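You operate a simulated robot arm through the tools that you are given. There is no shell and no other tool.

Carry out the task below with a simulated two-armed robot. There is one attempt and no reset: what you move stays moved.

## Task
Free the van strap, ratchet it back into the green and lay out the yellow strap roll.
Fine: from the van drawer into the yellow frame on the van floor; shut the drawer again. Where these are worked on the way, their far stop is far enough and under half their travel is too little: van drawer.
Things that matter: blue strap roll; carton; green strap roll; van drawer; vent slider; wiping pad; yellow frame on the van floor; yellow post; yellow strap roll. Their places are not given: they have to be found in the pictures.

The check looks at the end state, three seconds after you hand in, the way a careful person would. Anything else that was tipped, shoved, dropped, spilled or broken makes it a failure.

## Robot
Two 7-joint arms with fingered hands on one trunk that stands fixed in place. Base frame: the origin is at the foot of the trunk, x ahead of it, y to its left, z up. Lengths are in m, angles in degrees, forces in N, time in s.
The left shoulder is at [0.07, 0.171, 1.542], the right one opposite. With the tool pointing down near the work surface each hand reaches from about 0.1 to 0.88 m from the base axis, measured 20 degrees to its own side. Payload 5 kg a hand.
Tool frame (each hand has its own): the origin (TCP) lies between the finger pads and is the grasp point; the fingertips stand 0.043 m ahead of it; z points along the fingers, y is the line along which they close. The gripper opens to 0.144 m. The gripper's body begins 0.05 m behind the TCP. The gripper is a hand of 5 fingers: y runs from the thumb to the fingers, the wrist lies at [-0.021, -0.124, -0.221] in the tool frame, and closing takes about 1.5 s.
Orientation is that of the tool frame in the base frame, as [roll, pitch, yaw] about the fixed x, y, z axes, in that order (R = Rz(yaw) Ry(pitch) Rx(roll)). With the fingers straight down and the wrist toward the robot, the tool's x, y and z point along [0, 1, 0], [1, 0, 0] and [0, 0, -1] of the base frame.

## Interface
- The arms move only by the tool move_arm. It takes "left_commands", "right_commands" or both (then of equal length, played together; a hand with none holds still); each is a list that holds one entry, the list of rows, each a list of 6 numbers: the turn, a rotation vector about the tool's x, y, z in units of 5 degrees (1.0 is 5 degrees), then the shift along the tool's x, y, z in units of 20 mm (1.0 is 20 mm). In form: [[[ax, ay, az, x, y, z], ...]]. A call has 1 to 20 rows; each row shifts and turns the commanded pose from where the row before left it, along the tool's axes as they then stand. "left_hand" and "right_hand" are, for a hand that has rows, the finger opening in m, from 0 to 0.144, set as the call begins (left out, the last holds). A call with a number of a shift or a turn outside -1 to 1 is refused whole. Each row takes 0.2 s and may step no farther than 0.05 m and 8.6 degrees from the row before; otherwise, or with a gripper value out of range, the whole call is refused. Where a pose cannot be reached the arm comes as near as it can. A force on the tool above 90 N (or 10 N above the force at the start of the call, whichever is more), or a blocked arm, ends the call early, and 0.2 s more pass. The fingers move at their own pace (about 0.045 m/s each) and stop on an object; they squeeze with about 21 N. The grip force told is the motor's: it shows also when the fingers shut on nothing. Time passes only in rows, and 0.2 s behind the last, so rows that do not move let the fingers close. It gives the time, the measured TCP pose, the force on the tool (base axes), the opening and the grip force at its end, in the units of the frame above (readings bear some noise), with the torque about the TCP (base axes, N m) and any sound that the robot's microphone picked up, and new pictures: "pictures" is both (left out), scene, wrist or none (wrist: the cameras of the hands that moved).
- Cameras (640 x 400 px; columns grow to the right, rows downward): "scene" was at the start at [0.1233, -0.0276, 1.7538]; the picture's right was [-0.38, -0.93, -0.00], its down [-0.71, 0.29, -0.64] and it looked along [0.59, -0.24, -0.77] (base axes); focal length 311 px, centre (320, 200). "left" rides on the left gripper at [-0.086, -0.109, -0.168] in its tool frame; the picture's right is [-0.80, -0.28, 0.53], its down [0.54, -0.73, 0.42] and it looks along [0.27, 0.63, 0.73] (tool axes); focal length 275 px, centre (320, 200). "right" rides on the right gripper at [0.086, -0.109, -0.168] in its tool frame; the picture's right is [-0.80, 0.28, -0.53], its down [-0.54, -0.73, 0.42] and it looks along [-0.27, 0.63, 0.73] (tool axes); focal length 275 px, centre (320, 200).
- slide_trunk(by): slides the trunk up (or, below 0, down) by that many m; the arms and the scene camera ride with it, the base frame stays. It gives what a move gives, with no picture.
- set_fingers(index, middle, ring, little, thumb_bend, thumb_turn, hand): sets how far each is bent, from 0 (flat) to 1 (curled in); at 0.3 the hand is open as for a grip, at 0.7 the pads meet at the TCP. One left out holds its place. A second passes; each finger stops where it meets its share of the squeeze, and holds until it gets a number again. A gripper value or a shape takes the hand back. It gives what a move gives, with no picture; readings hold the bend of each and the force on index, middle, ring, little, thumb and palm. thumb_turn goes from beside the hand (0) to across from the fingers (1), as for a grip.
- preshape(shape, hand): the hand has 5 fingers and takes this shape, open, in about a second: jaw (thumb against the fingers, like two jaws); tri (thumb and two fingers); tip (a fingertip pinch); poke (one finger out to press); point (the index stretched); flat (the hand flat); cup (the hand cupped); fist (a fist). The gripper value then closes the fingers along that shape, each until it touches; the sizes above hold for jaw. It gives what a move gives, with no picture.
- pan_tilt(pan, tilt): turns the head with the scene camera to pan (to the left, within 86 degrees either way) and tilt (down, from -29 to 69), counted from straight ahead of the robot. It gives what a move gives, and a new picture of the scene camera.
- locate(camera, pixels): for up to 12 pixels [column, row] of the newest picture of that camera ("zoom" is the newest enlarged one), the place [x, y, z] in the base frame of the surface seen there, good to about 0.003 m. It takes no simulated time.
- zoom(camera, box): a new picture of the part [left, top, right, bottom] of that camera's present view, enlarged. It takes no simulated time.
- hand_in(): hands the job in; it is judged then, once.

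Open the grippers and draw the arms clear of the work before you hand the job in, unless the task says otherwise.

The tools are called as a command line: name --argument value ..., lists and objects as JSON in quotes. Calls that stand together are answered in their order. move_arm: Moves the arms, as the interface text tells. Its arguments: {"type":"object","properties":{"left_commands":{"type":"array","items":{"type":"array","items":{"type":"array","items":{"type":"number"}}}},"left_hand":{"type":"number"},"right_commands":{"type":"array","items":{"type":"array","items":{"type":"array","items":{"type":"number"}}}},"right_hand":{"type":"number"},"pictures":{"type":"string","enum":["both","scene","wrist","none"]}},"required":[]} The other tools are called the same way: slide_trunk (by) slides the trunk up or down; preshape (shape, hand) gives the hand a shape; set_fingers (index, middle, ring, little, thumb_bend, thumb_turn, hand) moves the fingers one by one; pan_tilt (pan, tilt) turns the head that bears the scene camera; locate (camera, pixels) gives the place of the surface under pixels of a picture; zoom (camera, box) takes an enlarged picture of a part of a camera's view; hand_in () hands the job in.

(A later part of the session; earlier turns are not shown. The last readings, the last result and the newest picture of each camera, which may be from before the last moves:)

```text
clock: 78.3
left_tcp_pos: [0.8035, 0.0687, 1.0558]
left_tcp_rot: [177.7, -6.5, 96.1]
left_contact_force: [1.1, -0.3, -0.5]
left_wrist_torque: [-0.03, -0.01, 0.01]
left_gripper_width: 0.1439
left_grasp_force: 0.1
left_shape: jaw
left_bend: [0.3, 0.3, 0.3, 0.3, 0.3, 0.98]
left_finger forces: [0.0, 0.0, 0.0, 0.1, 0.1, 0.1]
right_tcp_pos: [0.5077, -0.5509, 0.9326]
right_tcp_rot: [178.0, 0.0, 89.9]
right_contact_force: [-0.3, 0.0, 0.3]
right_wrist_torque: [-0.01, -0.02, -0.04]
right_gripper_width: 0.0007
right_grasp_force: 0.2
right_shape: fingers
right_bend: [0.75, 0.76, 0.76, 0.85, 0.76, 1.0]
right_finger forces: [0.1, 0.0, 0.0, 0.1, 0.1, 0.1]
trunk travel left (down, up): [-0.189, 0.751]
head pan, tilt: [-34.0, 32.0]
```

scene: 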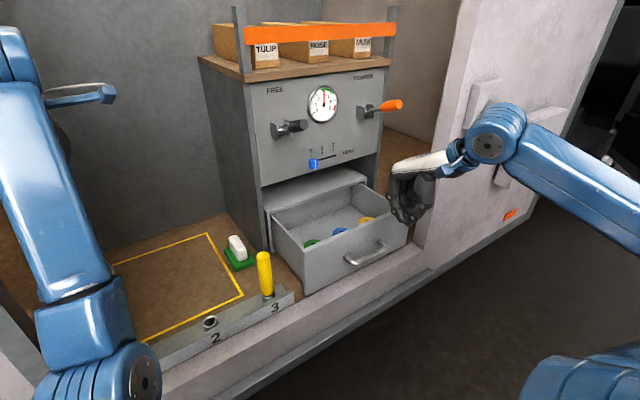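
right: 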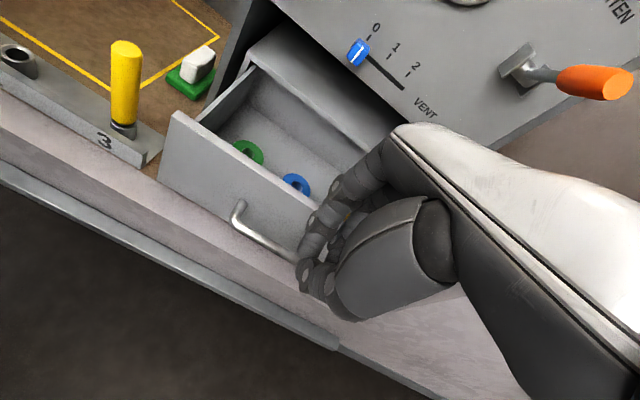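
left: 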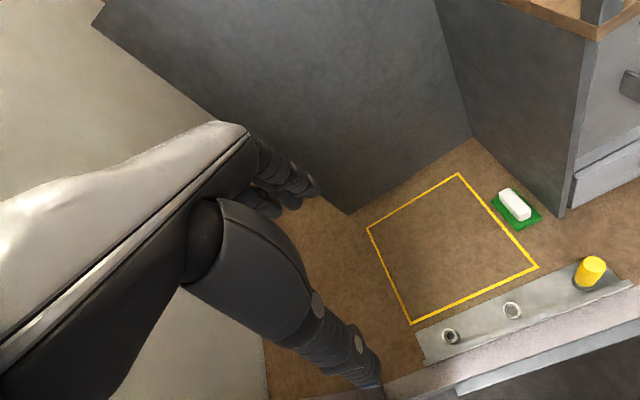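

The hand hides the yellow roll in the wrist view, so I'll zoom the scene camera on it at (365,221) and locate rim points.

zoom --camera "scene" --box '[340, 205, 390, 237]'

zoom --camera "right" --box '[210, 110, 350, 230]'

```text
12.50 times, centred on (365, 221) of scene
```

zoom: 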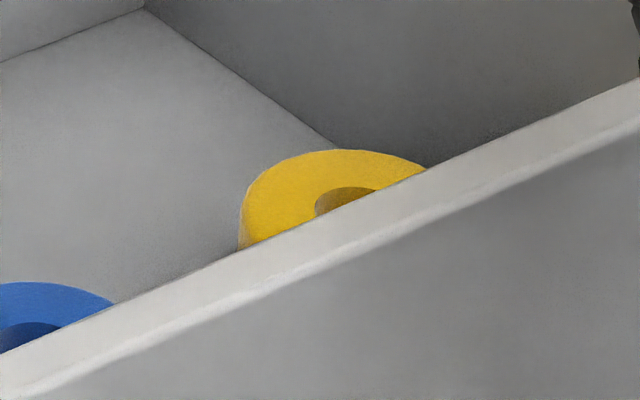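

```text
3.33 times, centred on (280, 170) of right
```

zoom: 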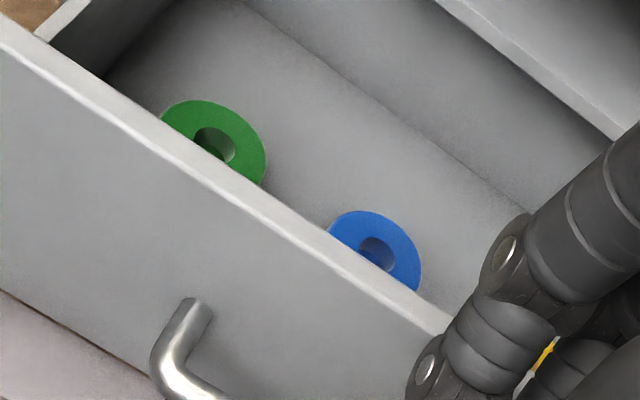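

I'll locate green/blue rims in this wrist zoom to get roll size, and the yellow rim in a fresh scene zoom.

locate --camera "zoom" --pixels '[[165, 118], [262, 160], [205, 102], [252, 125], [200, 135], [235, 155], [335, 228], [418, 275], [372, 214], [405, 235], [365, 242], [393, 265]]'

zoom --camera "scene" --box '[340, 205, 390, 237]'

locate --camera "zoom" --pixels '[[250, 205], [265, 180], [290, 162], [340, 152], [390, 156], [420, 170], [318, 205], [340, 192], [365, 188], [280, 225], [260, 100], [250, 235]]'

```text
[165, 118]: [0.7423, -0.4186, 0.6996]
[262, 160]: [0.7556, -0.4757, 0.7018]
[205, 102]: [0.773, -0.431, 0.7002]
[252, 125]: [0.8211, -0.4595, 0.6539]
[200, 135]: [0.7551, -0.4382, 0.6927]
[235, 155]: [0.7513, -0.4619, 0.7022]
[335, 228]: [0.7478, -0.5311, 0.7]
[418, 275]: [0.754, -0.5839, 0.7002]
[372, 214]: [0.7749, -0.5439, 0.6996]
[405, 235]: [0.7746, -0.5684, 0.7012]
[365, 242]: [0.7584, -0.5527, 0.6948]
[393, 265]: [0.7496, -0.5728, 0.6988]
```

```text
12.50 times, centred on (365, 221) of scene
```

zoom: 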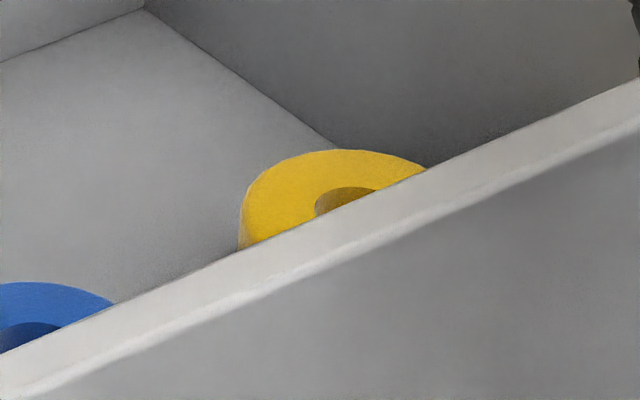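

```text
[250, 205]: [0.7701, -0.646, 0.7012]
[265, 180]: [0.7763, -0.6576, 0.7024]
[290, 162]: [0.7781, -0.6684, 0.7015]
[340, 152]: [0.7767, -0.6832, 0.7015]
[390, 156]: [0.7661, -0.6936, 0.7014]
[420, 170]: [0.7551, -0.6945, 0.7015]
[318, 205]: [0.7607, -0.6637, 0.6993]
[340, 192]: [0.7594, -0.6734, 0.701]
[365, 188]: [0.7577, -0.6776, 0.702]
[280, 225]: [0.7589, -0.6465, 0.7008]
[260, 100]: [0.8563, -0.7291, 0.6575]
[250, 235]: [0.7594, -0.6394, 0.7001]
```

The rolls are about 5.7 cm across and 4.5 cm high; yellow is centred near (0.751,-0.668), top z 0.7015, 3 cm from the drawer's right wall. I'll use thumb, index and middle only (ring and little curled) with the hand tilted 30° so the little-finger side clears that wall.

set_fingers --hand "right" --index 0.43 --middle 0.43 --ring 1.0 --little 1.0 --thumb_bend 0.43 --thumb_turn 1.0

move_arm --right_commands '[[[0, -1, 0, 0, 0, 0], [0, -1, 0, 0, 0, 0], [0, -1, 0, 0, 0, 0], [0, -1, 0, 0, 0, 0], [0, -1, 0, 0, 0, 0], [0, -1, 0, 0, 0, 0]]]' --pictures "both"

```text
clock: 79.3
left_tcp_pos: [0.8038, 0.0693, 1.0553]
left_tcp_rot: [177.8, -6.3, 96.1]
left_contact_force: [0.7, -0.7, 0.1]
left_wrist_torque: [0.01, -0.01, 0.02]
left_gripper_width: 0.1434
left_grasp_force: 0.0
left_shape: jaw
left_bend: [0.3, 0.3, 0.3, 0.3, 0.3, 0.98]
left_finger forces: [0.0, 0.1, 0.0, 0.1, 0.0, 0.0]
right_tcp_pos: [0.5075, -0.5512, 0.9326]
right_tcp_rot: [178.1, 0.0, 90.0]
right_contact_force: [-1.3, -0.4, 0.6]
right_wrist_torque: [-0.02, 0.01, 0.0]
right_gripper_width: 0.1031
right_grasp_force: 0.0
right_shape: fingers
right_bend: [0.43, 0.43, 1.0, 1.0, 0.43, 0.99]
right_finger forces: [0.0, 0.0, 0.1, 0.0, 0.0, 0.0]
trunk travel left (down, up): [-0.189, 0.751]
head pan, tilt: [-34.0, 32.0]
```

```text
clock: 80.7
left_tcp_pos: [0.8029, 0.068, 1.056]
left_tcp_rot: [177.6, -6.3, 96.1]
left_contact_force: [0.7, 0.7, -1.0]
left_wrist_torque: [-0.02, -0.03, 0.03]
left_gripper_width: 0.1438
left_grasp_force: 0.0
left_shape: jaw
left_bend: [0.3, 0.3, 0.3, 0.3, 0.3, 0.98]
left_finger forces: [0.0, 0.0, 0.0, 0.0, 0.0, 0.0]
right_tcp_pos: [0.506, -0.551, 0.9321]
right_tcp_rot: [177.7, 30.0, 88.8]
right_contact_force: [-0.9, 0.4, -0.5]
right_wrist_torque: [-0.04, -0.03, 0.02]
right_gripper_width: 0.1031
right_grasp_force: 0.1
right_shape: fingers
right_bend: [0.43, 0.43, 1.0, 1.0, 0.43, 0.99]
right_finger forces: [0.0, 0.0, 0.1, 0.1, 0.0, 0.0]
trunk travel left (down, up): [-0.189, 0.751]
head pan, tilt: [-34.0, 32.0]
```

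scene: 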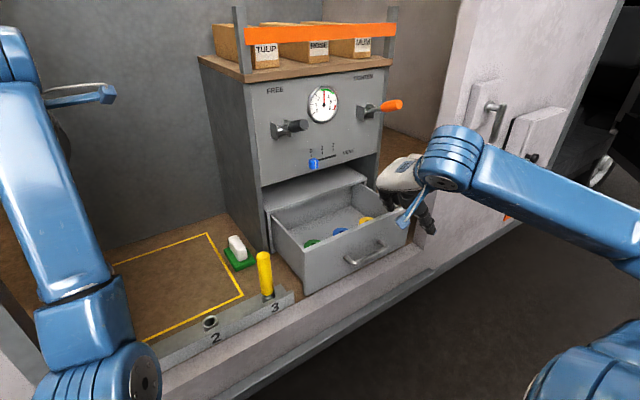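
right: 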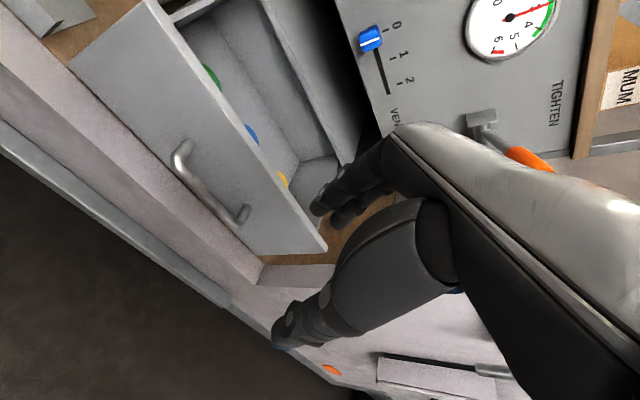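

The tilt is right. I'll move over the drawer to hover above the yellow roll at about (0.745,-0.652,0.87).

move_arm --right_commands '[[[0, 0, 0, -0.233, 0.98, 0.38], [0, 0, 0, -0.233, 0.98, 0.38], [0, 0, 0, -0.233, 0.98, 0.38], [0, 0, 0, -0.233, 0.98, 0.38], [0, 0, 0, -0.233, 0.98, 0.38], [0, 0, 0, -0.233, 0.98, 0.38], [0, 0, 0, -0.233, 0.98, 0.38], [0, 0, 0, -0.233, 0.98, 0.38], [0, 0, 0, -0.233, 0.98, 0.38]]]' --pictures "both"

```text
clock: 82.7
left_tcp_pos: [0.8039, 0.0685, 1.0564]
left_tcp_rot: [177.6, -6.5, 96.1]
left_contact_force: [0.8, -0.7, 0.5]
left_wrist_torque: [0.03, 0.03, 0.01]
left_gripper_width: 0.1439
left_grasp_force: 0.0
left_shape: jaw
left_bend: [0.3, 0.3, 0.3, 0.3, 0.3, 0.98]
left_finger forces: [0.0, 0.0, 0.1, 0.1, 0.0, 0.0]
right_tcp_pos: [0.6849, -0.6209, 0.9001]
right_tcp_rot: [177.8, 30.0, 89.0]
right_contact_force: [0.3, 0.5, 0.2]
right_wrist_torque: [-0.02, -0.02, 0.0]
right_gripper_width: 0.1032
right_grasp_force: 0.2
right_shape: fingers
right_bend: [0.43, 0.43, 1.0, 1.0, 0.43, 0.99]
right_finger forces: [0.1, 0.0, 0.1, 0.1, 0.0, 0.0]
trunk travel left (down, up): [-0.189, 0.751]
head pan, tilt: [-34.0, 32.0]
```

scene: 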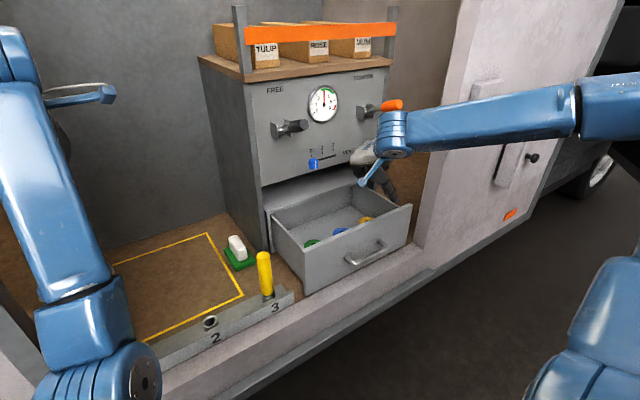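
right: 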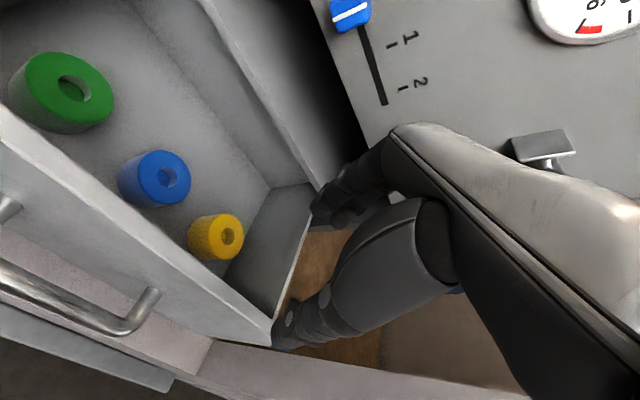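

Now all three rolls show in the wrist view, yellow at (215,237). I'll locate its rim and check where my forearm and elbow are relative to the lever and the van panel.

locate --camera "right" --pixels '[[228, 237], [228, 215], [242, 236], [225, 258], [213, 225], [212, 250], [196, 240], [160, 175], [265, 290], [305, 210]]'

locate --camera "scene" --pixels '[[395, 135], [440, 120], [500, 110], [560, 100], [600, 110], [625, 95], [394, 104], [378, 185]]'

zoom --camera "right" --box '[150, 170, 330, 340]'

```text
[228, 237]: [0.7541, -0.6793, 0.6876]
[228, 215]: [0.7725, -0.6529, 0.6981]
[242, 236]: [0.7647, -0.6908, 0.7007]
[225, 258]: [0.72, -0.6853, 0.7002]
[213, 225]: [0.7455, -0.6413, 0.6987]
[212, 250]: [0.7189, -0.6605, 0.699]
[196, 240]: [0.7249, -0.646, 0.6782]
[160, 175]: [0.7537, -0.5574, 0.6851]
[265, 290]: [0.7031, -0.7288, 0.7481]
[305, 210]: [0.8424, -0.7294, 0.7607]
```

```text
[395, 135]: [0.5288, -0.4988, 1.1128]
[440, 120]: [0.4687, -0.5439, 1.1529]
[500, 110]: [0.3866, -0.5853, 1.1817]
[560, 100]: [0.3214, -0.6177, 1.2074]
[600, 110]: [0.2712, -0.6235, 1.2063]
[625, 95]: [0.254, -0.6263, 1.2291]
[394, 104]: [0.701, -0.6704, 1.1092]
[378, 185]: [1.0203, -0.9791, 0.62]
```

```text
2.35 times, centred on (240, 255) of right
```

zoom: 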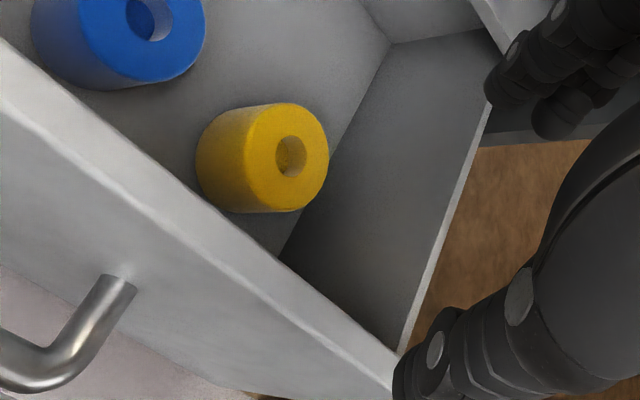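

The yellow roll's centre is (0.747,-0.669), radius 2.9 cm; forearm and elbow are clear. I'll move to hover directly above it.

move_arm --right_commands '[[[0, 0, 0, -0.195, 1.0, 0.73], [0, 0, 0, -0.195, 1.0, 0.73], [0, 0, 0, -0.195, 1.0, 0.73]]]' --pictures "both"

zoom --camera "right" --box '[150, 120, 390, 360]'

zoom --camera "scene" --box '[280, 110, 440, 270]'

```text
clock: 83.5
left_tcp_pos: [0.8042, 0.0679, 1.0553]
left_tcp_rot: [177.6, -6.4, 96.1]
left_contact_force: [0.1, 0.5, -0.9]
left_wrist_torque: [-0.02, 0.07, 0.01]
left_gripper_width: 0.1435
left_grasp_force: 0.0
left_shape: jaw
left_bend: [0.3, 0.3, 0.3, 0.3, 0.3, 0.98]
left_finger forces: [0.1, 0.0, 0.1, 0.0, 0.1, 0.1]
right_tcp_pos: [0.7477, -0.6533, 0.8724]
right_tcp_rot: [177.8, 30.0, 88.9]
right_contact_force: [-0.1, 0.4, -0.8]
right_wrist_torque: [0.0, 0.01, -0.02]
right_gripper_width: 0.1033
right_grasp_force: 0.1
right_shape: fingers
right_bend: [0.43, 0.43, 1.0, 1.0, 0.43, 0.99]
right_finger forces: [0.1, 0.0, 0.1, 0.1, 0.0, 0.0]
trunk travel left (down, up): [-0.189, 0.751]
head pan, tilt: [-34.0, 32.0]
```

scene: 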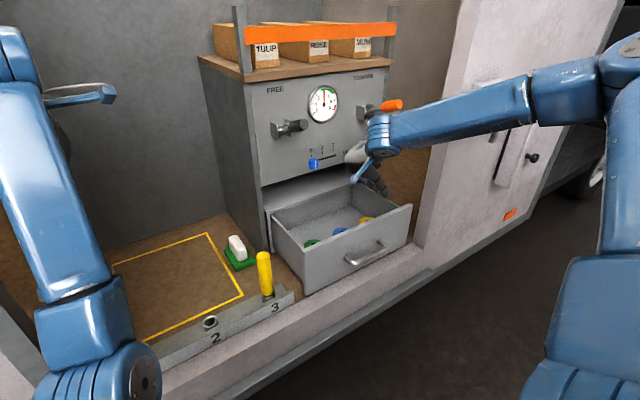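
right: 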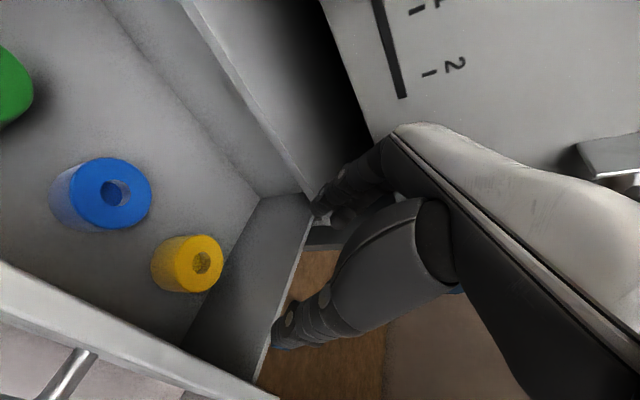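

```text
1.67 times, centred on (270, 240) of right
```

zoom: 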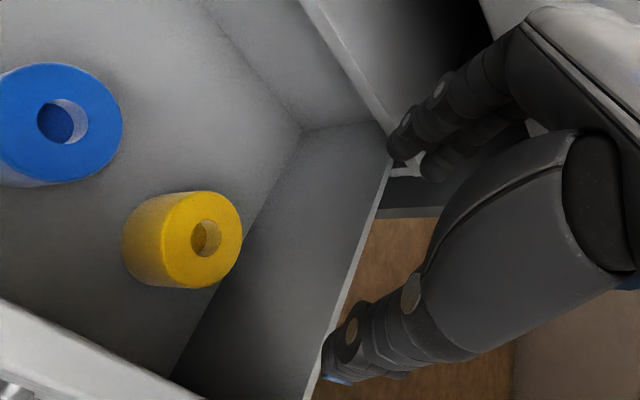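

```text
2.50 times, centred on (360, 190) of scene
```

zoom: 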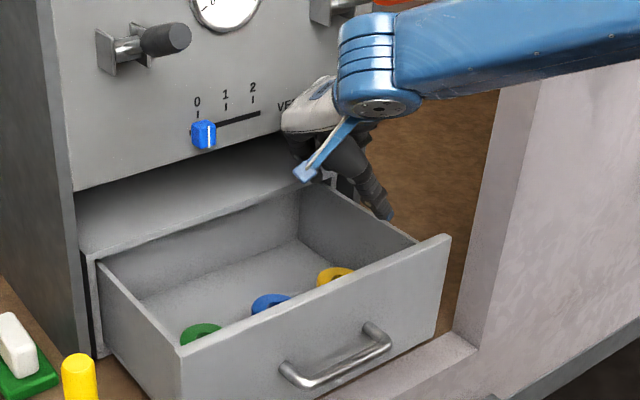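

Hovering at (0.748,-0.653,0.872). Before descending I'll locate the thumb tip and index tip in 3D to make sure that they will pass inside the right wall.

locate --camera "right" --pixels '[[277, 338], [285, 328], [300, 320], [318, 205], [325, 195], [345, 190], [335, 215], [292, 322]]'

```text
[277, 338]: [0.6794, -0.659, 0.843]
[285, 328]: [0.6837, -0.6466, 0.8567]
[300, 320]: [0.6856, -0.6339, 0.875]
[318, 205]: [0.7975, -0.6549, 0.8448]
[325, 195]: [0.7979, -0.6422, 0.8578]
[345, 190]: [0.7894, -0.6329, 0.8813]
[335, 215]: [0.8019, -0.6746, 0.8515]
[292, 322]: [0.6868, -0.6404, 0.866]
```

Thumb tip is at x≈0.683, close to the drawer's front wall, fingers at x≈0.80. I'll bend the thumb a bit more to keep it off that wall, then descend partway.

set_fingers --hand "right" --thumb_bend 0.5

move_arm --right_commands '[[[0, 0, 0, 0.5, 0, 0.866], [0, 0, 0, 0.5, 0, 0.866], [0, 0, 0, 0.5, 0, 0.866], [0, 0, 0, 0.5, 0, 0.866], [0, 0, 0, 0.5, 0, 0.866]]]' --pictures "both"

zoom --camera "right" --box '[150, 120, 390, 360]'

zoom --camera "scene" --box '[280, 110, 440, 270]'

```text
clock: 84.5
left_tcp_pos: [0.803, 0.0681, 1.0566]
left_tcp_rot: [177.7, -6.4, 96.1]
left_contact_force: [-0.7, -0.5, 0.6]
left_wrist_torque: [-0.03, 0.03, -0.03]
left_gripper_width: 0.1436
left_grasp_force: 0.0
left_shape: jaw
left_bend: [0.3, 0.3, 0.3, 0.3, 0.3, 0.98]
left_finger forces: [0.0, 0.1, 0.0, 0.1, 0.0, 0.0]
right_tcp_pos: [0.7465, -0.6538, 0.8727]
right_tcp_rot: [177.7, 30.1, 88.9]
right_contact_force: [-1.3, 0.1, -0.4]
right_wrist_torque: [0.0, 0.0, 0.02]
right_gripper_width: 0.0912
right_grasp_force: 0.1
right_shape: fingers
right_bend: [0.43, 0.43, 1.0, 1.0, 0.5, 1.0]
right_finger forces: [0.0, 0.1, 0.0, 0.1, 0.1, 0.0]
trunk travel left (down, up): [-0.189, 0.751]
head pan, tilt: [-34.0, 32.0]
```

```text
clock: 85.7
left_tcp_pos: [0.8045, 0.0688, 1.0549]
left_tcp_rot: [177.6, -6.3, 96.0]
left_contact_force: [0.9, 0.0, -1.1]
left_wrist_torque: [0.02, 0.0, 0.01]
left_gripper_width: 0.1439
left_grasp_force: 0.0
left_shape: jaw
left_bend: [0.3, 0.3, 0.3, 0.3, 0.3, 0.98]
left_finger forces: [0.1, 0.1, 0.0, 0.0, 0.1, 0.1]
right_tcp_pos: [0.7516, -0.6532, 0.7703]
right_tcp_rot: [177.8, 30.0, 88.9]
right_contact_force: [-0.3, -0.2, 0.0]
right_wrist_torque: [0.03, 0.03, -0.02]
right_gripper_width: 0.0912
right_grasp_force: 0.0
right_shape: fingers
right_bend: [0.43, 0.43, 1.0, 1.0, 0.5, 1.0]
right_finger forces: [0.0, 0.0, 0.0, 0.0, 0.1, 0.0]
trunk travel left (down, up): [-0.189, 0.751]
head pan, tilt: [-34.0, 32.0]
```

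scene: 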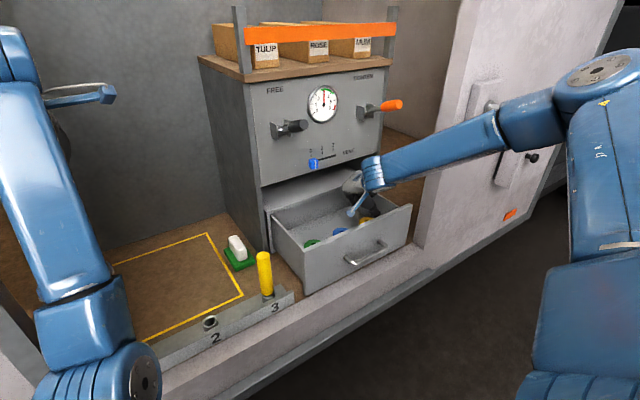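
right: 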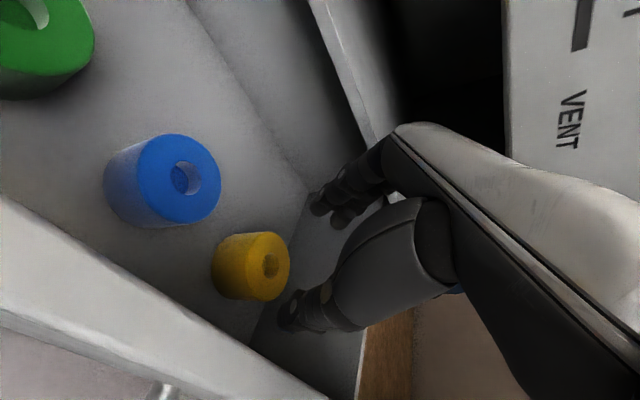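

```text
1.67 times, centred on (270, 240) of right
```

zoom: 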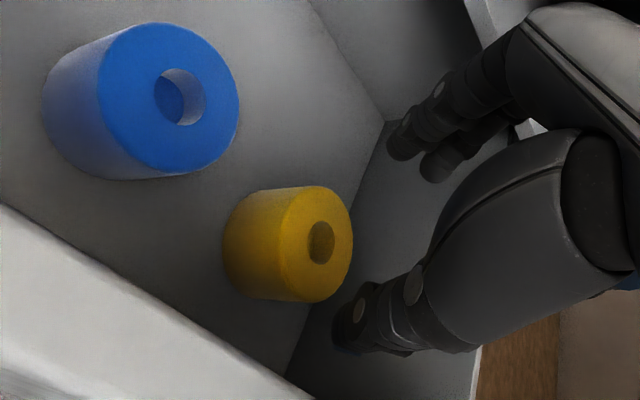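

```text
2.50 times, centred on (360, 190) of scene
```

zoom: 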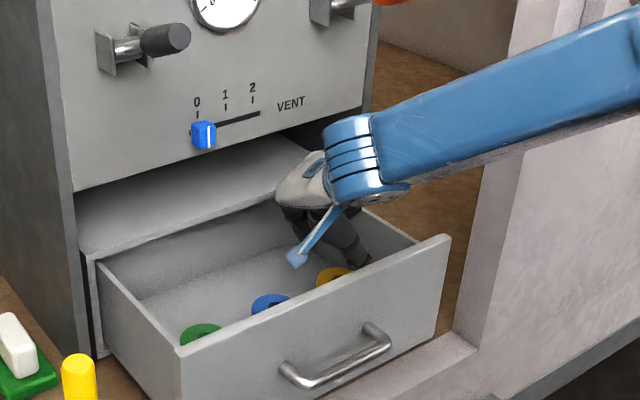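

Fingers and thumb straddle the yellow roll properly. I'll descend the remaining 6.4 cm.

move_arm --right_commands '[[[0, 0, 0, 0.4, -0.05, 0.69], [0, 0, 0, 0.4, -0.05, 0.69], [0, 0, 0, 0.4, -0.05, 0.69], [0, 0, 0, 0.4, -0.05, 0.69]]]' --pictures "both"

zoom --camera "right" --box '[170, 140, 410, 360]'

```text
clock: 86.7
left_tcp_pos: [0.8026, 0.0666, 1.0555]
left_tcp_rot: [177.7, -6.3, 96.0]
left_contact_force: [0.3, -1.0, -0.6]
left_wrist_torque: [0.02, 0.0, 0.03]
left_gripper_width: 0.1442
left_grasp_force: 0.1
left_shape: jaw
left_bend: [0.3, 0.3, 0.3, 0.3, 0.3, 0.98]
left_finger forces: [0.0, 0.0, 0.0, 0.0, 0.0, 0.1]
right_tcp_pos: [0.7476, -0.6549, 0.7074]
right_tcp_rot: [177.8, 30.0, 88.9]
right_contact_force: [0.4, -0.1, -0.5]
right_wrist_torque: [0.0, 0.01, -0.01]
right_gripper_width: 0.0914
right_grasp_force: 0.1
right_shape: fingers
right_bend: [0.43, 0.43, 1.0, 1.0, 0.5, 1.0]
right_finger forces: [0.0, 0.1, 0.0, 0.0, 0.0, 0.0]
trunk travel left (down, up): [-0.189, 0.751]
head pan, tilt: [-34.0, 32.0]
```

scene: 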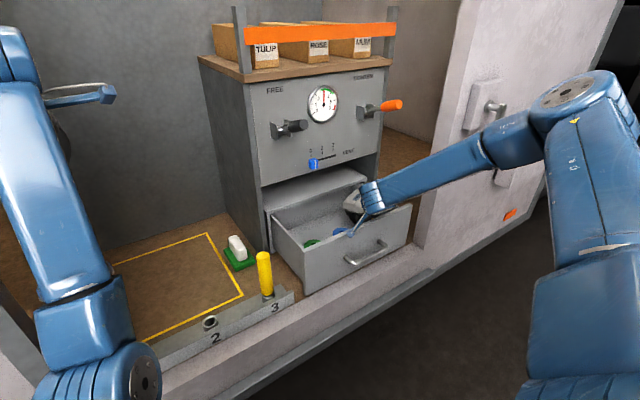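
right: 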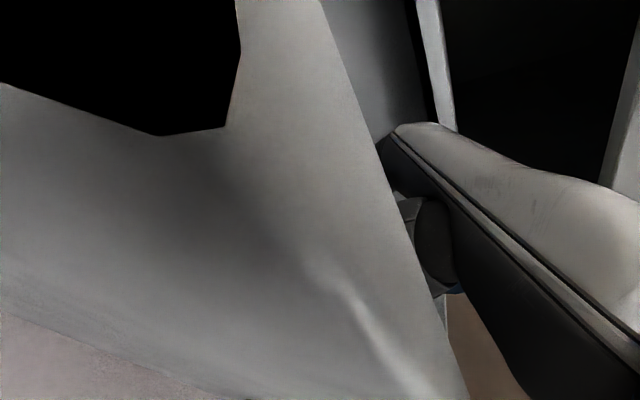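

```text
1.82 times, centred on (290, 250) of right
```

zoom: 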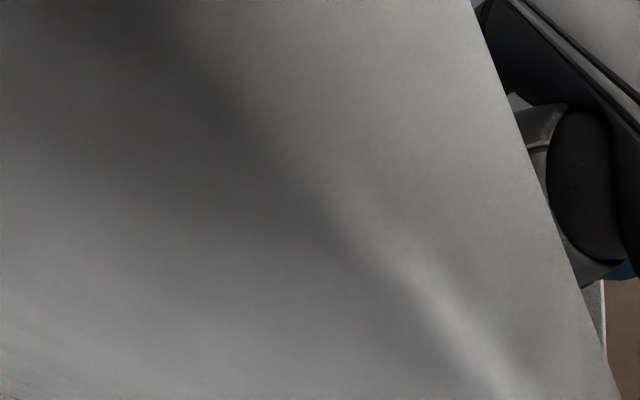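

The wrist camera is now against the drawer front wall, so I can't see, but forces are zero. I'll close thumb, index and middle on the roll.

set_fingers --hand "right" --index 0.75 --middle 0.75 --thumb_bend 0.75

zoom --camera "scene" --box '[300, 150, 420, 260]'

```text
clock: 87.7
left_tcp_pos: [0.8035, 0.0683, 1.0568]
left_tcp_rot: [177.7, -6.3, 96.0]
left_contact_force: [0.1, -0.2, -0.8]
left_wrist_torque: [0.0, 0.0, -0.02]
left_gripper_width: 0.1439
left_grasp_force: 0.2
left_shape: jaw
left_bend: [0.3, 0.3, 0.3, 0.3, 0.3, 0.98]
left_finger forces: [0.1, 0.1, 0.1, 0.0, 0.0, 0.0]
right_tcp_pos: [0.7482, -0.654, 0.707]
right_tcp_rot: [177.8, 29.9, 88.9]
right_contact_force: [-1.5, -0.6, 1.9]
right_wrist_torque: [-0.05, -0.03, -0.03]
right_gripper_width: 0.0633
right_grasp_force: 17.5
right_shape: fingers
right_bend: [0.5, 0.55, 1.0, 1.0, 0.6, 1.0]
right_finger forces: [8.6, 7.4, 0.0, 0.0, 18.5, 0.0]
trunk travel left (down, up): [-0.189, 0.751]
head pan, tilt: [-34.0, 32.0]
```

```text
3.64 times, centred on (360, 205) of scene
```

zoom: 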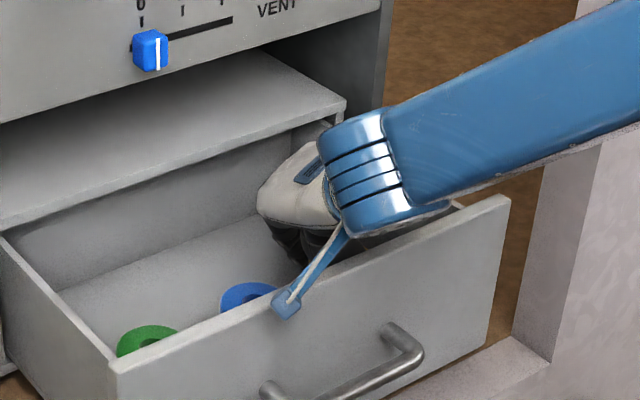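

The roll is held (index 8.6, middle 7.4, thumb 18.5 N, width 6.3 cm). I'll lift straight up 20 cm.

move_arm --right_commands '[[[0, 0, 0, -0.3, 0, -0.52], [0, 0, 0, -0.5, 0, -0.866], [0, 0, 0, -0.5, 0, -0.866], [0, 0, 0, -0.5, 0, -0.866], [0, 0, 0, -0.5, 0, -0.866], [0, 0, 0, -0.5, 0, -0.866], [0, 0, 0, -0.5, 0, -0.866], [0, 0, 0, -0.5, 0, -0.866], [0, 0, 0, -0.5, 0, -0.866], [0, 0, 0, -0.5, 0, -0.866]]]' --pictures "both"

zoom --camera "scene" --box '[290, 100, 430, 270]'

```text
clock: 89.9
left_tcp_pos: [0.8029, 0.0686, 1.0553]
left_tcp_rot: [177.7, -6.2, 96.1]
left_contact_force: [0.0, -0.8, -1.0]
left_wrist_torque: [-0.05, -0.02, 0.0]
left_gripper_width: 0.1437
left_grasp_force: 0.0
left_shape: jaw
left_bend: [0.3, 0.3, 0.3, 0.3, 0.3, 0.98]
left_finger forces: [0.0, 0.0, 0.0, 0.1, 0.0, 0.0]
right_tcp_pos: [0.7414, -0.6533, 0.8986]
right_tcp_rot: [177.6, 30.0, 88.8]
right_contact_force: [-1.3, 0.5, -2.4]
right_wrist_torque: [-0.01, 0.02, 0.02]
right_gripper_width: 0.0633
right_grasp_force: 17.3
right_shape: fingers
right_bend: [0.5, 0.54, 1.0, 1.0, 0.61, 1.0]
right_finger forces: [9.3, 7.5, 0.0, 0.1, 17.7, 0.0]
trunk travel left (down, up): [-0.189, 0.751]
head pan, tilt: [-34.0, 32.0]
```

scene: 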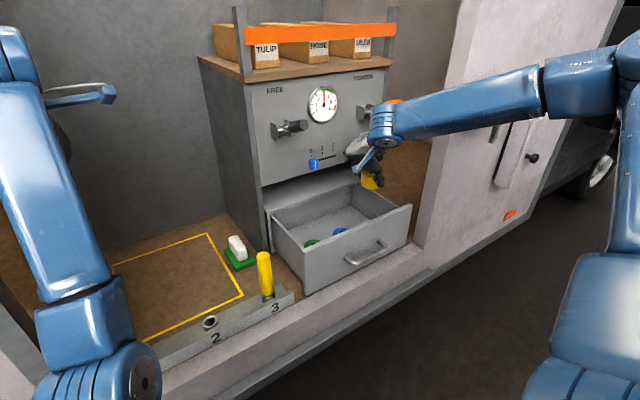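
right: 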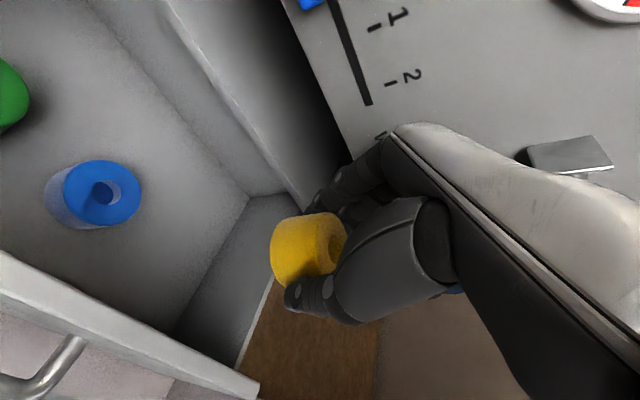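

```text
2.35 times, centred on (360, 185) of scene
```

zoom: 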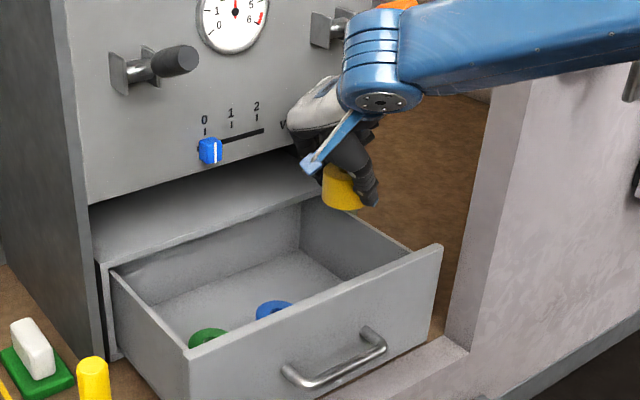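

The yellow roll is up and clear of the drawer; green and blue stay put. I'll draw it straight back toward me to clear the levers before moving left.

move_arm --right_commands '[[[0, 0, 0, 0, -1, 0], [0, 0, 0, 0, -1, 0], [0, 0, 0, 0, -1, 0], [0, 0, 0, 0, -1, 0], [0, 0, 0, 0, -1, 0], [0, 0, 0, 0, -1, 0], [0, 0, 0, 0, -1, 0], [0, 0, 0, 0, -1, 0]]]' --pictures "both"

```text
clock: 91.7
left_tcp_pos: [0.8027, 0.0683, 1.0576]
left_tcp_rot: [177.5, -6.4, 96.0]
left_contact_force: [-0.7, -0.1, 0.8]
left_wrist_torque: [0.04, -0.02, 0.03]
left_gripper_width: 0.144
left_grasp_force: 0.0
left_shape: jaw
left_bend: [0.3, 0.3, 0.3, 0.3, 0.3, 0.98]
left_finger forces: [0.1, 0.0, 0.0, 0.1, 0.1, 0.0]
right_tcp_pos: [0.58, -0.6546, 0.8912]
right_tcp_rot: [177.8, 29.9, 88.9]
right_contact_force: [-0.7, -0.5, -1.7]
right_wrist_torque: [0.03, 0.04, -0.01]
right_gripper_width: 0.0633
right_grasp_force: 17.1
right_shape: fingers
right_bend: [0.49, 0.54, 1.0, 1.0, 0.61, 1.0]
right_finger forces: [9.3, 8.4, 0.0, 0.1, 17.2, 0.0]
trunk travel left (down, up): [-0.189, 0.751]
head pan, tilt: [-34.0, 32.0]
```

scene: 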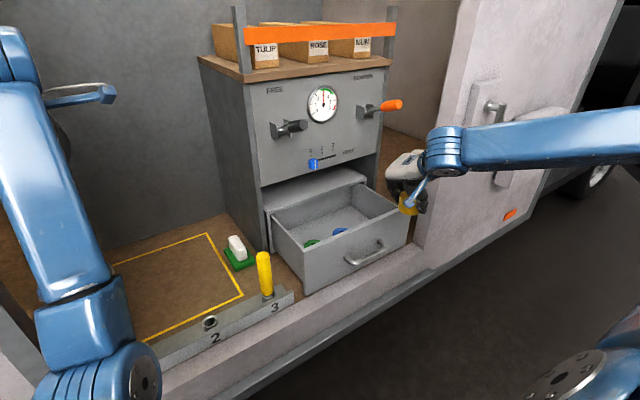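
right: 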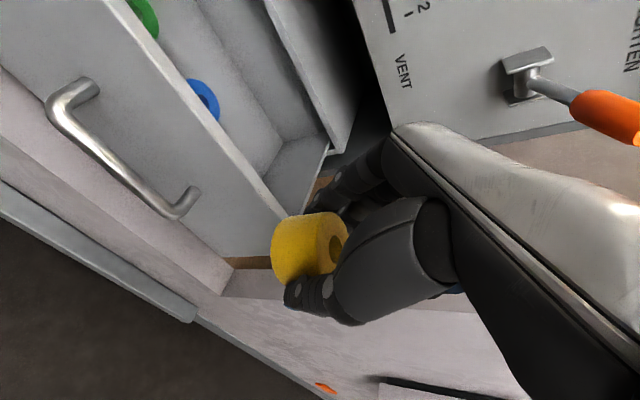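

The roll stays firmly held. I'll move left in front of the drawer at this height, 25 cm.

move_arm --right_commands '[[[0, 0, 0, 0.902, 0, -0.521], [0, 0, 0, 0.902, 0, -0.521], [0, 0, 0, 0.902, 0, -0.521], [0, 0, 0, 0.902, 0, -0.521], [0, 0, 0, 0.902, 0, -0.521], [0, 0, 0, 0.902, 0, -0.521], [0, 0, 0, 0.902, 0, -0.521], [0, 0, 0, 0.902, 0, -0.521], [0, 0, 0, 0.902, 0, -0.521], [0, 0, 0, 0.902, 0, -0.521], [0, 0, 0, 0.902, 0, -0.521], [0, 0, 0, 0.902, 0, -0.521]]]' --pictures "both"

```text
clock: 94.3
left_tcp_pos: [0.8042, 0.0691, 1.0559]
left_tcp_rot: [177.8, -6.2, 96.0]
left_contact_force: [0.8, 0.4, 0.1]
left_wrist_torque: [0.0, 0.02, -0.03]
left_gripper_width: 0.1437
left_grasp_force: 0.0
left_shape: jaw
left_bend: [0.3, 0.3, 0.3, 0.3, 0.3, 0.98]
left_finger forces: [0.0, 0.1, 0.0, 0.1, 0.0, 0.1]
right_tcp_pos: [0.5814, -0.4028, 0.8957]
right_tcp_rot: [177.6, 30.1, 88.8]
right_contact_force: [-0.3, 0.7, -2.0]
right_wrist_torque: [-0.01, 0.01, 0.01]
right_gripper_width: 0.0632
right_grasp_force: 17.0
right_shape: fingers
right_bend: [0.49, 0.54, 1.0, 1.0, 0.61, 1.0]
right_finger forces: [9.2, 8.2, 0.0, 0.0, 17.1, 0.0]
trunk travel left (down, up): [-0.189, 0.751]
head pan, tilt: [-34.0, 32.0]
```

scene: 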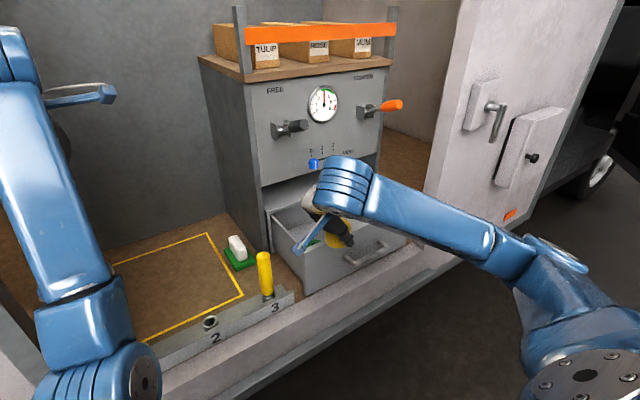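
right: 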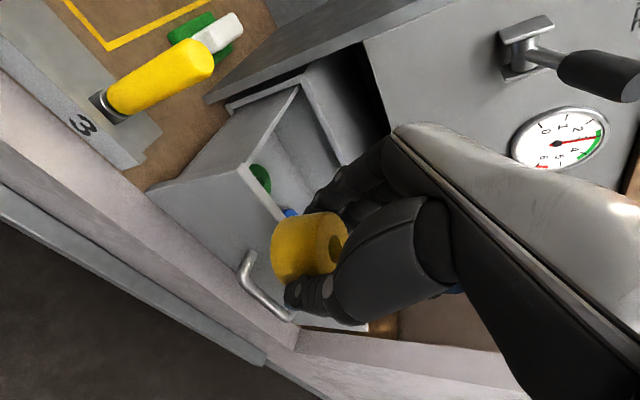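

Next I'll yaw the hand 30° left about the vertical (the roll is round, so it stays flat), then continue left to y≈-0.14.

move_arm --right_commands '[[[-0.5, 0.02, -0.866, 0, 0, 0], [-0.5, 0.02, -0.866, 0, 0, 0], [-0.5, 0.02, -0.866, 0, 0, 0], [-0.5, 0.02, -0.866, 0, 0, 0], [-0.5, 0.02, -0.866, 0, 0, 0], [-0.5, 0.02, -0.866, 0, 0, 0]]]' --pictures "none"

move_arm --right_commands '[[[0, 0, 0, 0.897, 0.598, -0.518], [0, 0, 0, 0.897, 0.598, -0.518], [0, 0, 0, 0.897, 0.598, -0.518], [0, 0, 0, 0.897, 0.598, -0.518], [0, 0, 0, 0.897, 0.598, -0.518], [0, 0, 0, 0.897, 0.598, -0.518]]]' --pictures "both"

```text
clock: 95.7
left_tcp_pos: [0.802, 0.0691, 1.0568]
left_tcp_rot: [177.7, -6.5, 96.0]
left_contact_force: [-0.7, -0.8, 0.2]
left_wrist_torque: [-0.01, 0.01, -0.01]
left_gripper_width: 0.1439
left_grasp_force: 0.1
left_shape: jaw
left_bend: [0.3, 0.3, 0.3, 0.3, 0.3, 0.98]
left_finger forces: [0.0, 0.1, 0.0, 0.0, 0.0, 0.0]
right_tcp_pos: [0.5801, -0.4036, 0.8929]
right_tcp_rot: [177.8, 30.4, 119.1]
right_contact_force: [-0.5, -0.4, -1.8]
right_wrist_torque: [-0.01, 0.01, 0.02]
right_gripper_width: 0.0633
right_grasp_force: 17.0
right_shape: fingers
right_bend: [0.49, 0.54, 1.0, 1.0, 0.61, 1.0]
right_finger forces: [9.2, 8.0, 0.0, 0.0, 16.9, 0.1]
trunk travel left (down, up): [-0.189, 0.751]
head pan, tilt: [-34.0, 32.0]
```

```text
clock: 97.1
left_tcp_pos: [0.8036, 0.0684, 1.0557]
left_tcp_rot: [177.7, -6.3, 96.0]
left_contact_force: [0.3, 0.3, 0.3]
left_wrist_torque: [-0.01, 0.0, -0.05]
left_gripper_width: 0.1436
left_grasp_force: 0.1
left_shape: jaw
left_bend: [0.3, 0.3, 0.3, 0.3, 0.3, 0.98]
left_finger forces: [0.0, 0.0, 0.1, 0.0, 0.0, 0.0]
right_tcp_pos: [0.5807, -0.2606, 0.8945]
right_tcp_rot: [177.9, 30.4, 118.9]
right_contact_force: [0.2, -0.4, -1.4]
right_wrist_torque: [0.01, 0.07, -0.02]
right_gripper_width: 0.0634
right_grasp_force: 16.9
right_shape: fingers
right_bend: [0.49, 0.54, 1.0, 1.0, 0.61, 1.0]
right_finger forces: [9.3, 8.1, 0.1, 0.0, 16.9, 0.0]
trunk travel left (down, up): [-0.189, 0.751]
head pan, tilt: [-34.0, 32.0]
```

scene: 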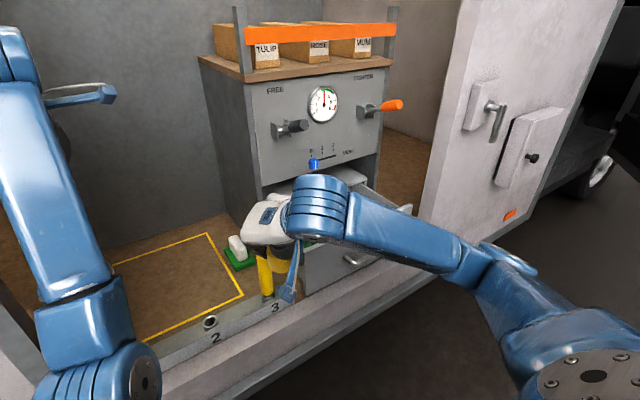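
right: 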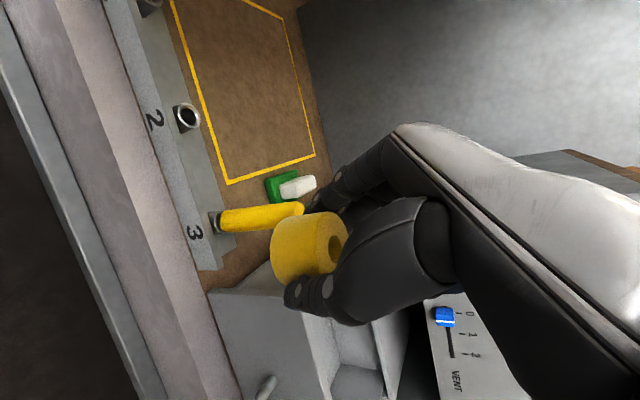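

Roll held, post cleared on the right of the hand. I'll continue left to y≈-0.13 and then turn the head to watch the frame.

move_arm --right_commands '[[[0, 0, 0, 0.815, 0.543, -0.471], [0, 0, 0, 0.815, 0.543, -0.471], [0, 0, 0, 0.815, 0.543, -0.471], [0, 0, 0, 0.815, 0.543, -0.471], [0, 0, 0, 0.815, 0.543, -0.471], [0, 0, 0, 0.815, 0.543, -0.471]]]' --pictures "wrist"

pan_tilt --pan -8 --tilt 36

```text
clock: 98.5
left_tcp_pos: [0.8034, 0.0695, 1.0562]
left_tcp_rot: [177.7, -6.4, 96.0]
left_contact_force: [-0.3, -0.3, -0.7]
left_wrist_torque: [-0.04, 0.02, 0.01]
left_gripper_width: 0.1439
left_grasp_force: 0.2
left_shape: jaw
left_bend: [0.3, 0.3, 0.3, 0.3, 0.3, 0.98]
left_finger forces: [0.1, 0.0, 0.0, 0.0, 0.0, 0.1]
right_tcp_pos: [0.5818, -0.1299, 0.8956]
right_tcp_rot: [177.9, 30.6, 119.1]
right_contact_force: [-0.3, 0.1, -1.8]
right_wrist_torque: [-0.02, 0.03, -0.02]
right_gripper_width: 0.0632
right_grasp_force: 17.1
right_shape: fingers
right_bend: [0.49, 0.54, 1.0, 1.0, 0.61, 1.0]
right_finger forces: [9.4, 7.9, 0.0, 0.0, 16.9, 0.0]
trunk travel left (down, up): [-0.189, 0.751]
head pan, tilt: [-34.0, 32.0]
```

right: 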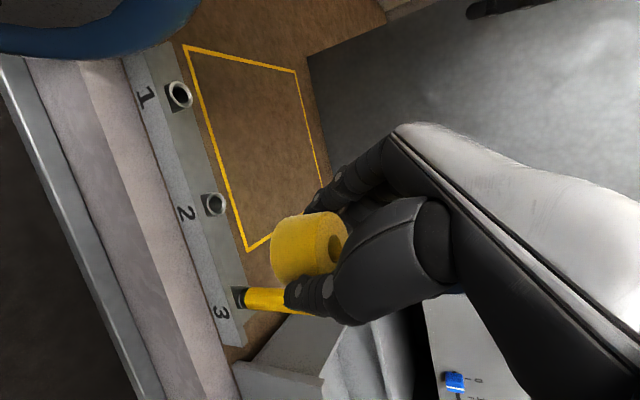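

```text
clock: 99.4
left_tcp_pos: [0.8028, 0.0687, 1.0562]
left_tcp_rot: [177.6, -6.3, 96.0]
left_contact_force: [-0.2, -0.3, 0.1]
left_wrist_torque: [-0.01, -0.02, -0.03]
left_gripper_width: 0.144
left_grasp_force: 0.0
left_shape: jaw
left_bend: [0.3, 0.3, 0.3, 0.3, 0.3, 0.98]
left_finger forces: [0.0, 0.0, 0.0, 0.0, 0.1, 0.0]
right_tcp_pos: [0.5806, -0.1298, 0.897]
right_tcp_rot: [177.8, 30.4, 119.0]
right_contact_force: [0.2, 1.0, -1.7]
right_wrist_torque: [-0.01, 0.01, -0.02]
right_gripper_width: 0.0632
right_grasp_force: 17.0
right_shape: fingers
right_bend: [0.49, 0.54, 1.0, 1.0, 0.61, 1.0]
right_finger forces: [9.5, 8.0, 0.0, 0.1, 16.8, 0.0]
trunk travel left (down, up): [-0.189, 0.751]
head pan, tilt: [-8.0, 36.0]
```

scene: 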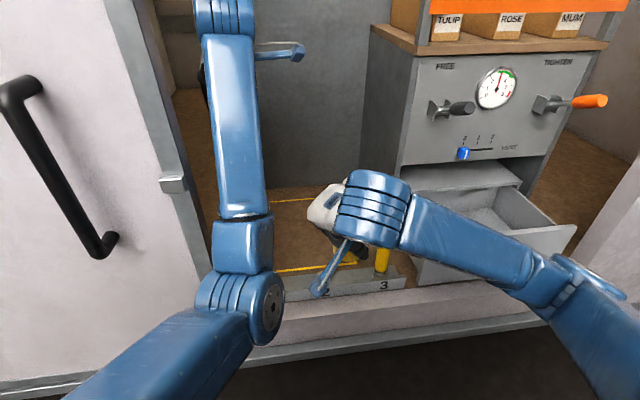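

The path forward over the frame is free. I'll move forward 25 cm to x≈0.83.

move_arm --right_commands '[[[0, 0, 0, -0.491, 0.95, 0.3], [0, 0, 0, -0.491, 0.95, 0.3], [0, 0, 0, -0.491, 0.95, 0.3], [0, 0, 0, -0.491, 0.95, 0.3], [0, 0, 0, -0.491, 0.95, 0.3], [0, 0, 0, -0.491, 0.95, 0.3], [0, 0, 0, -0.491, 0.95, 0.3], [0, 0, 0, -0.491, 0.95, 0.3], [0, 0, 0, -0.491, 0.95, 0.3], [0, 0, 0, -0.491, 0.95, 0.3], [0, 0, 0, -0.491, 0.95, 0.3]]]' --pictures "both"

```text
clock: 101.8
left_tcp_pos: [0.8026, 0.0682, 1.0549]
left_tcp_rot: [177.6, -6.4, 96.0]
left_contact_force: [-0.1, 0.4, -0.4]
left_wrist_torque: [-0.03, 0.01, 0.0]
left_gripper_width: 0.1437
left_grasp_force: 0.1
left_shape: jaw
left_bend: [0.3, 0.3, 0.3, 0.3, 0.3, 0.98]
left_finger forces: [0.0, 0.0, 0.0, 0.1, 0.1, 0.0]
right_tcp_pos: [0.8253, -0.1346, 0.9016]
right_tcp_rot: [177.8, 30.4, 119.0]
right_contact_force: [0.8, -0.6, -1.9]
right_wrist_torque: [0.01, 0.03, 0.0]
right_gripper_width: 0.0635
right_grasp_force: 17.1
right_shape: fingers
right_bend: [0.49, 0.54, 1.0, 1.0, 0.62, 1.0]
right_finger forces: [9.6, 7.8, 0.1, 0.0, 16.8, 0.0]
trunk travel left (down, up): [-0.189, 0.751]
head pan, tilt: [-8.0, 36.0]
```

scene: 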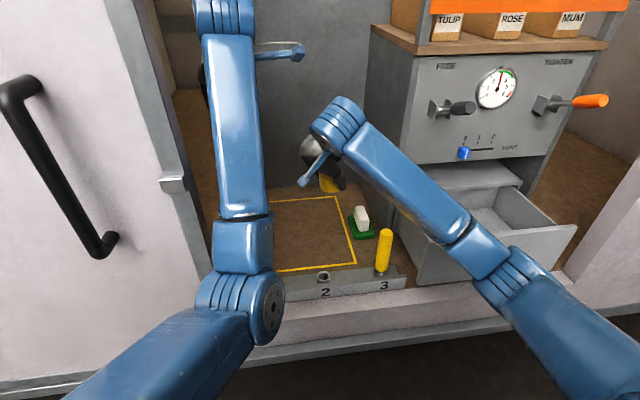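
right: 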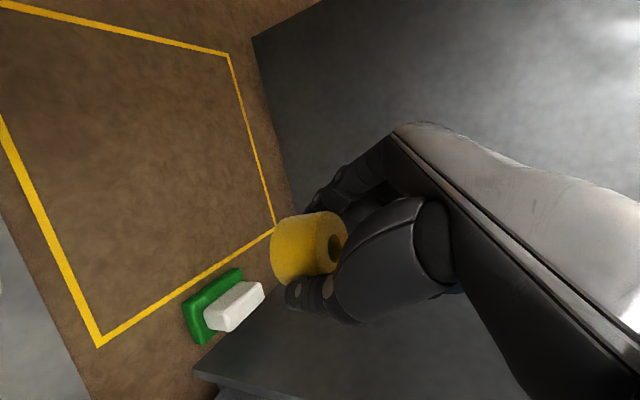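

The roll is over the frame. Before lowering I'll check the forearm's height above the post (383,250) and the open drawer.

locate --camera "scene" --pixels '[[345, 110], [370, 150], [400, 185], [430, 220], [465, 250], [490, 265], [510, 290], [560, 330], [386, 235], [262, 310], [240, 240]]'

locate --camera "right" --pixels '[[305, 245], [275, 250], [320, 225], [335, 245], [290, 275], [98, 345], [228, 55]]'

```text
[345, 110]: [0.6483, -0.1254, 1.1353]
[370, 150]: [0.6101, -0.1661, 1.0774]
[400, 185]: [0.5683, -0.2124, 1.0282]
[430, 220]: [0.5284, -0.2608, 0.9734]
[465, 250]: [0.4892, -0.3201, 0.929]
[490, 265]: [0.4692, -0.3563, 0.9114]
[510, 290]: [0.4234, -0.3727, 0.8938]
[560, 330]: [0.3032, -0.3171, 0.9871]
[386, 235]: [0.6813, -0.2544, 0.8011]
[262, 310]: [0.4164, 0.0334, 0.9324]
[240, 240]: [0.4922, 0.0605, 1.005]
```

```text
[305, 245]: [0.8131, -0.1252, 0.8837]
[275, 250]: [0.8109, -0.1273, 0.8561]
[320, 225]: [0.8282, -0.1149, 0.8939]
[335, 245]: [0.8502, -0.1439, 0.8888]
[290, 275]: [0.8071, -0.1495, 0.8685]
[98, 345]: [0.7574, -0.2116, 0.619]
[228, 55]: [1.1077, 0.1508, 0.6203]
```

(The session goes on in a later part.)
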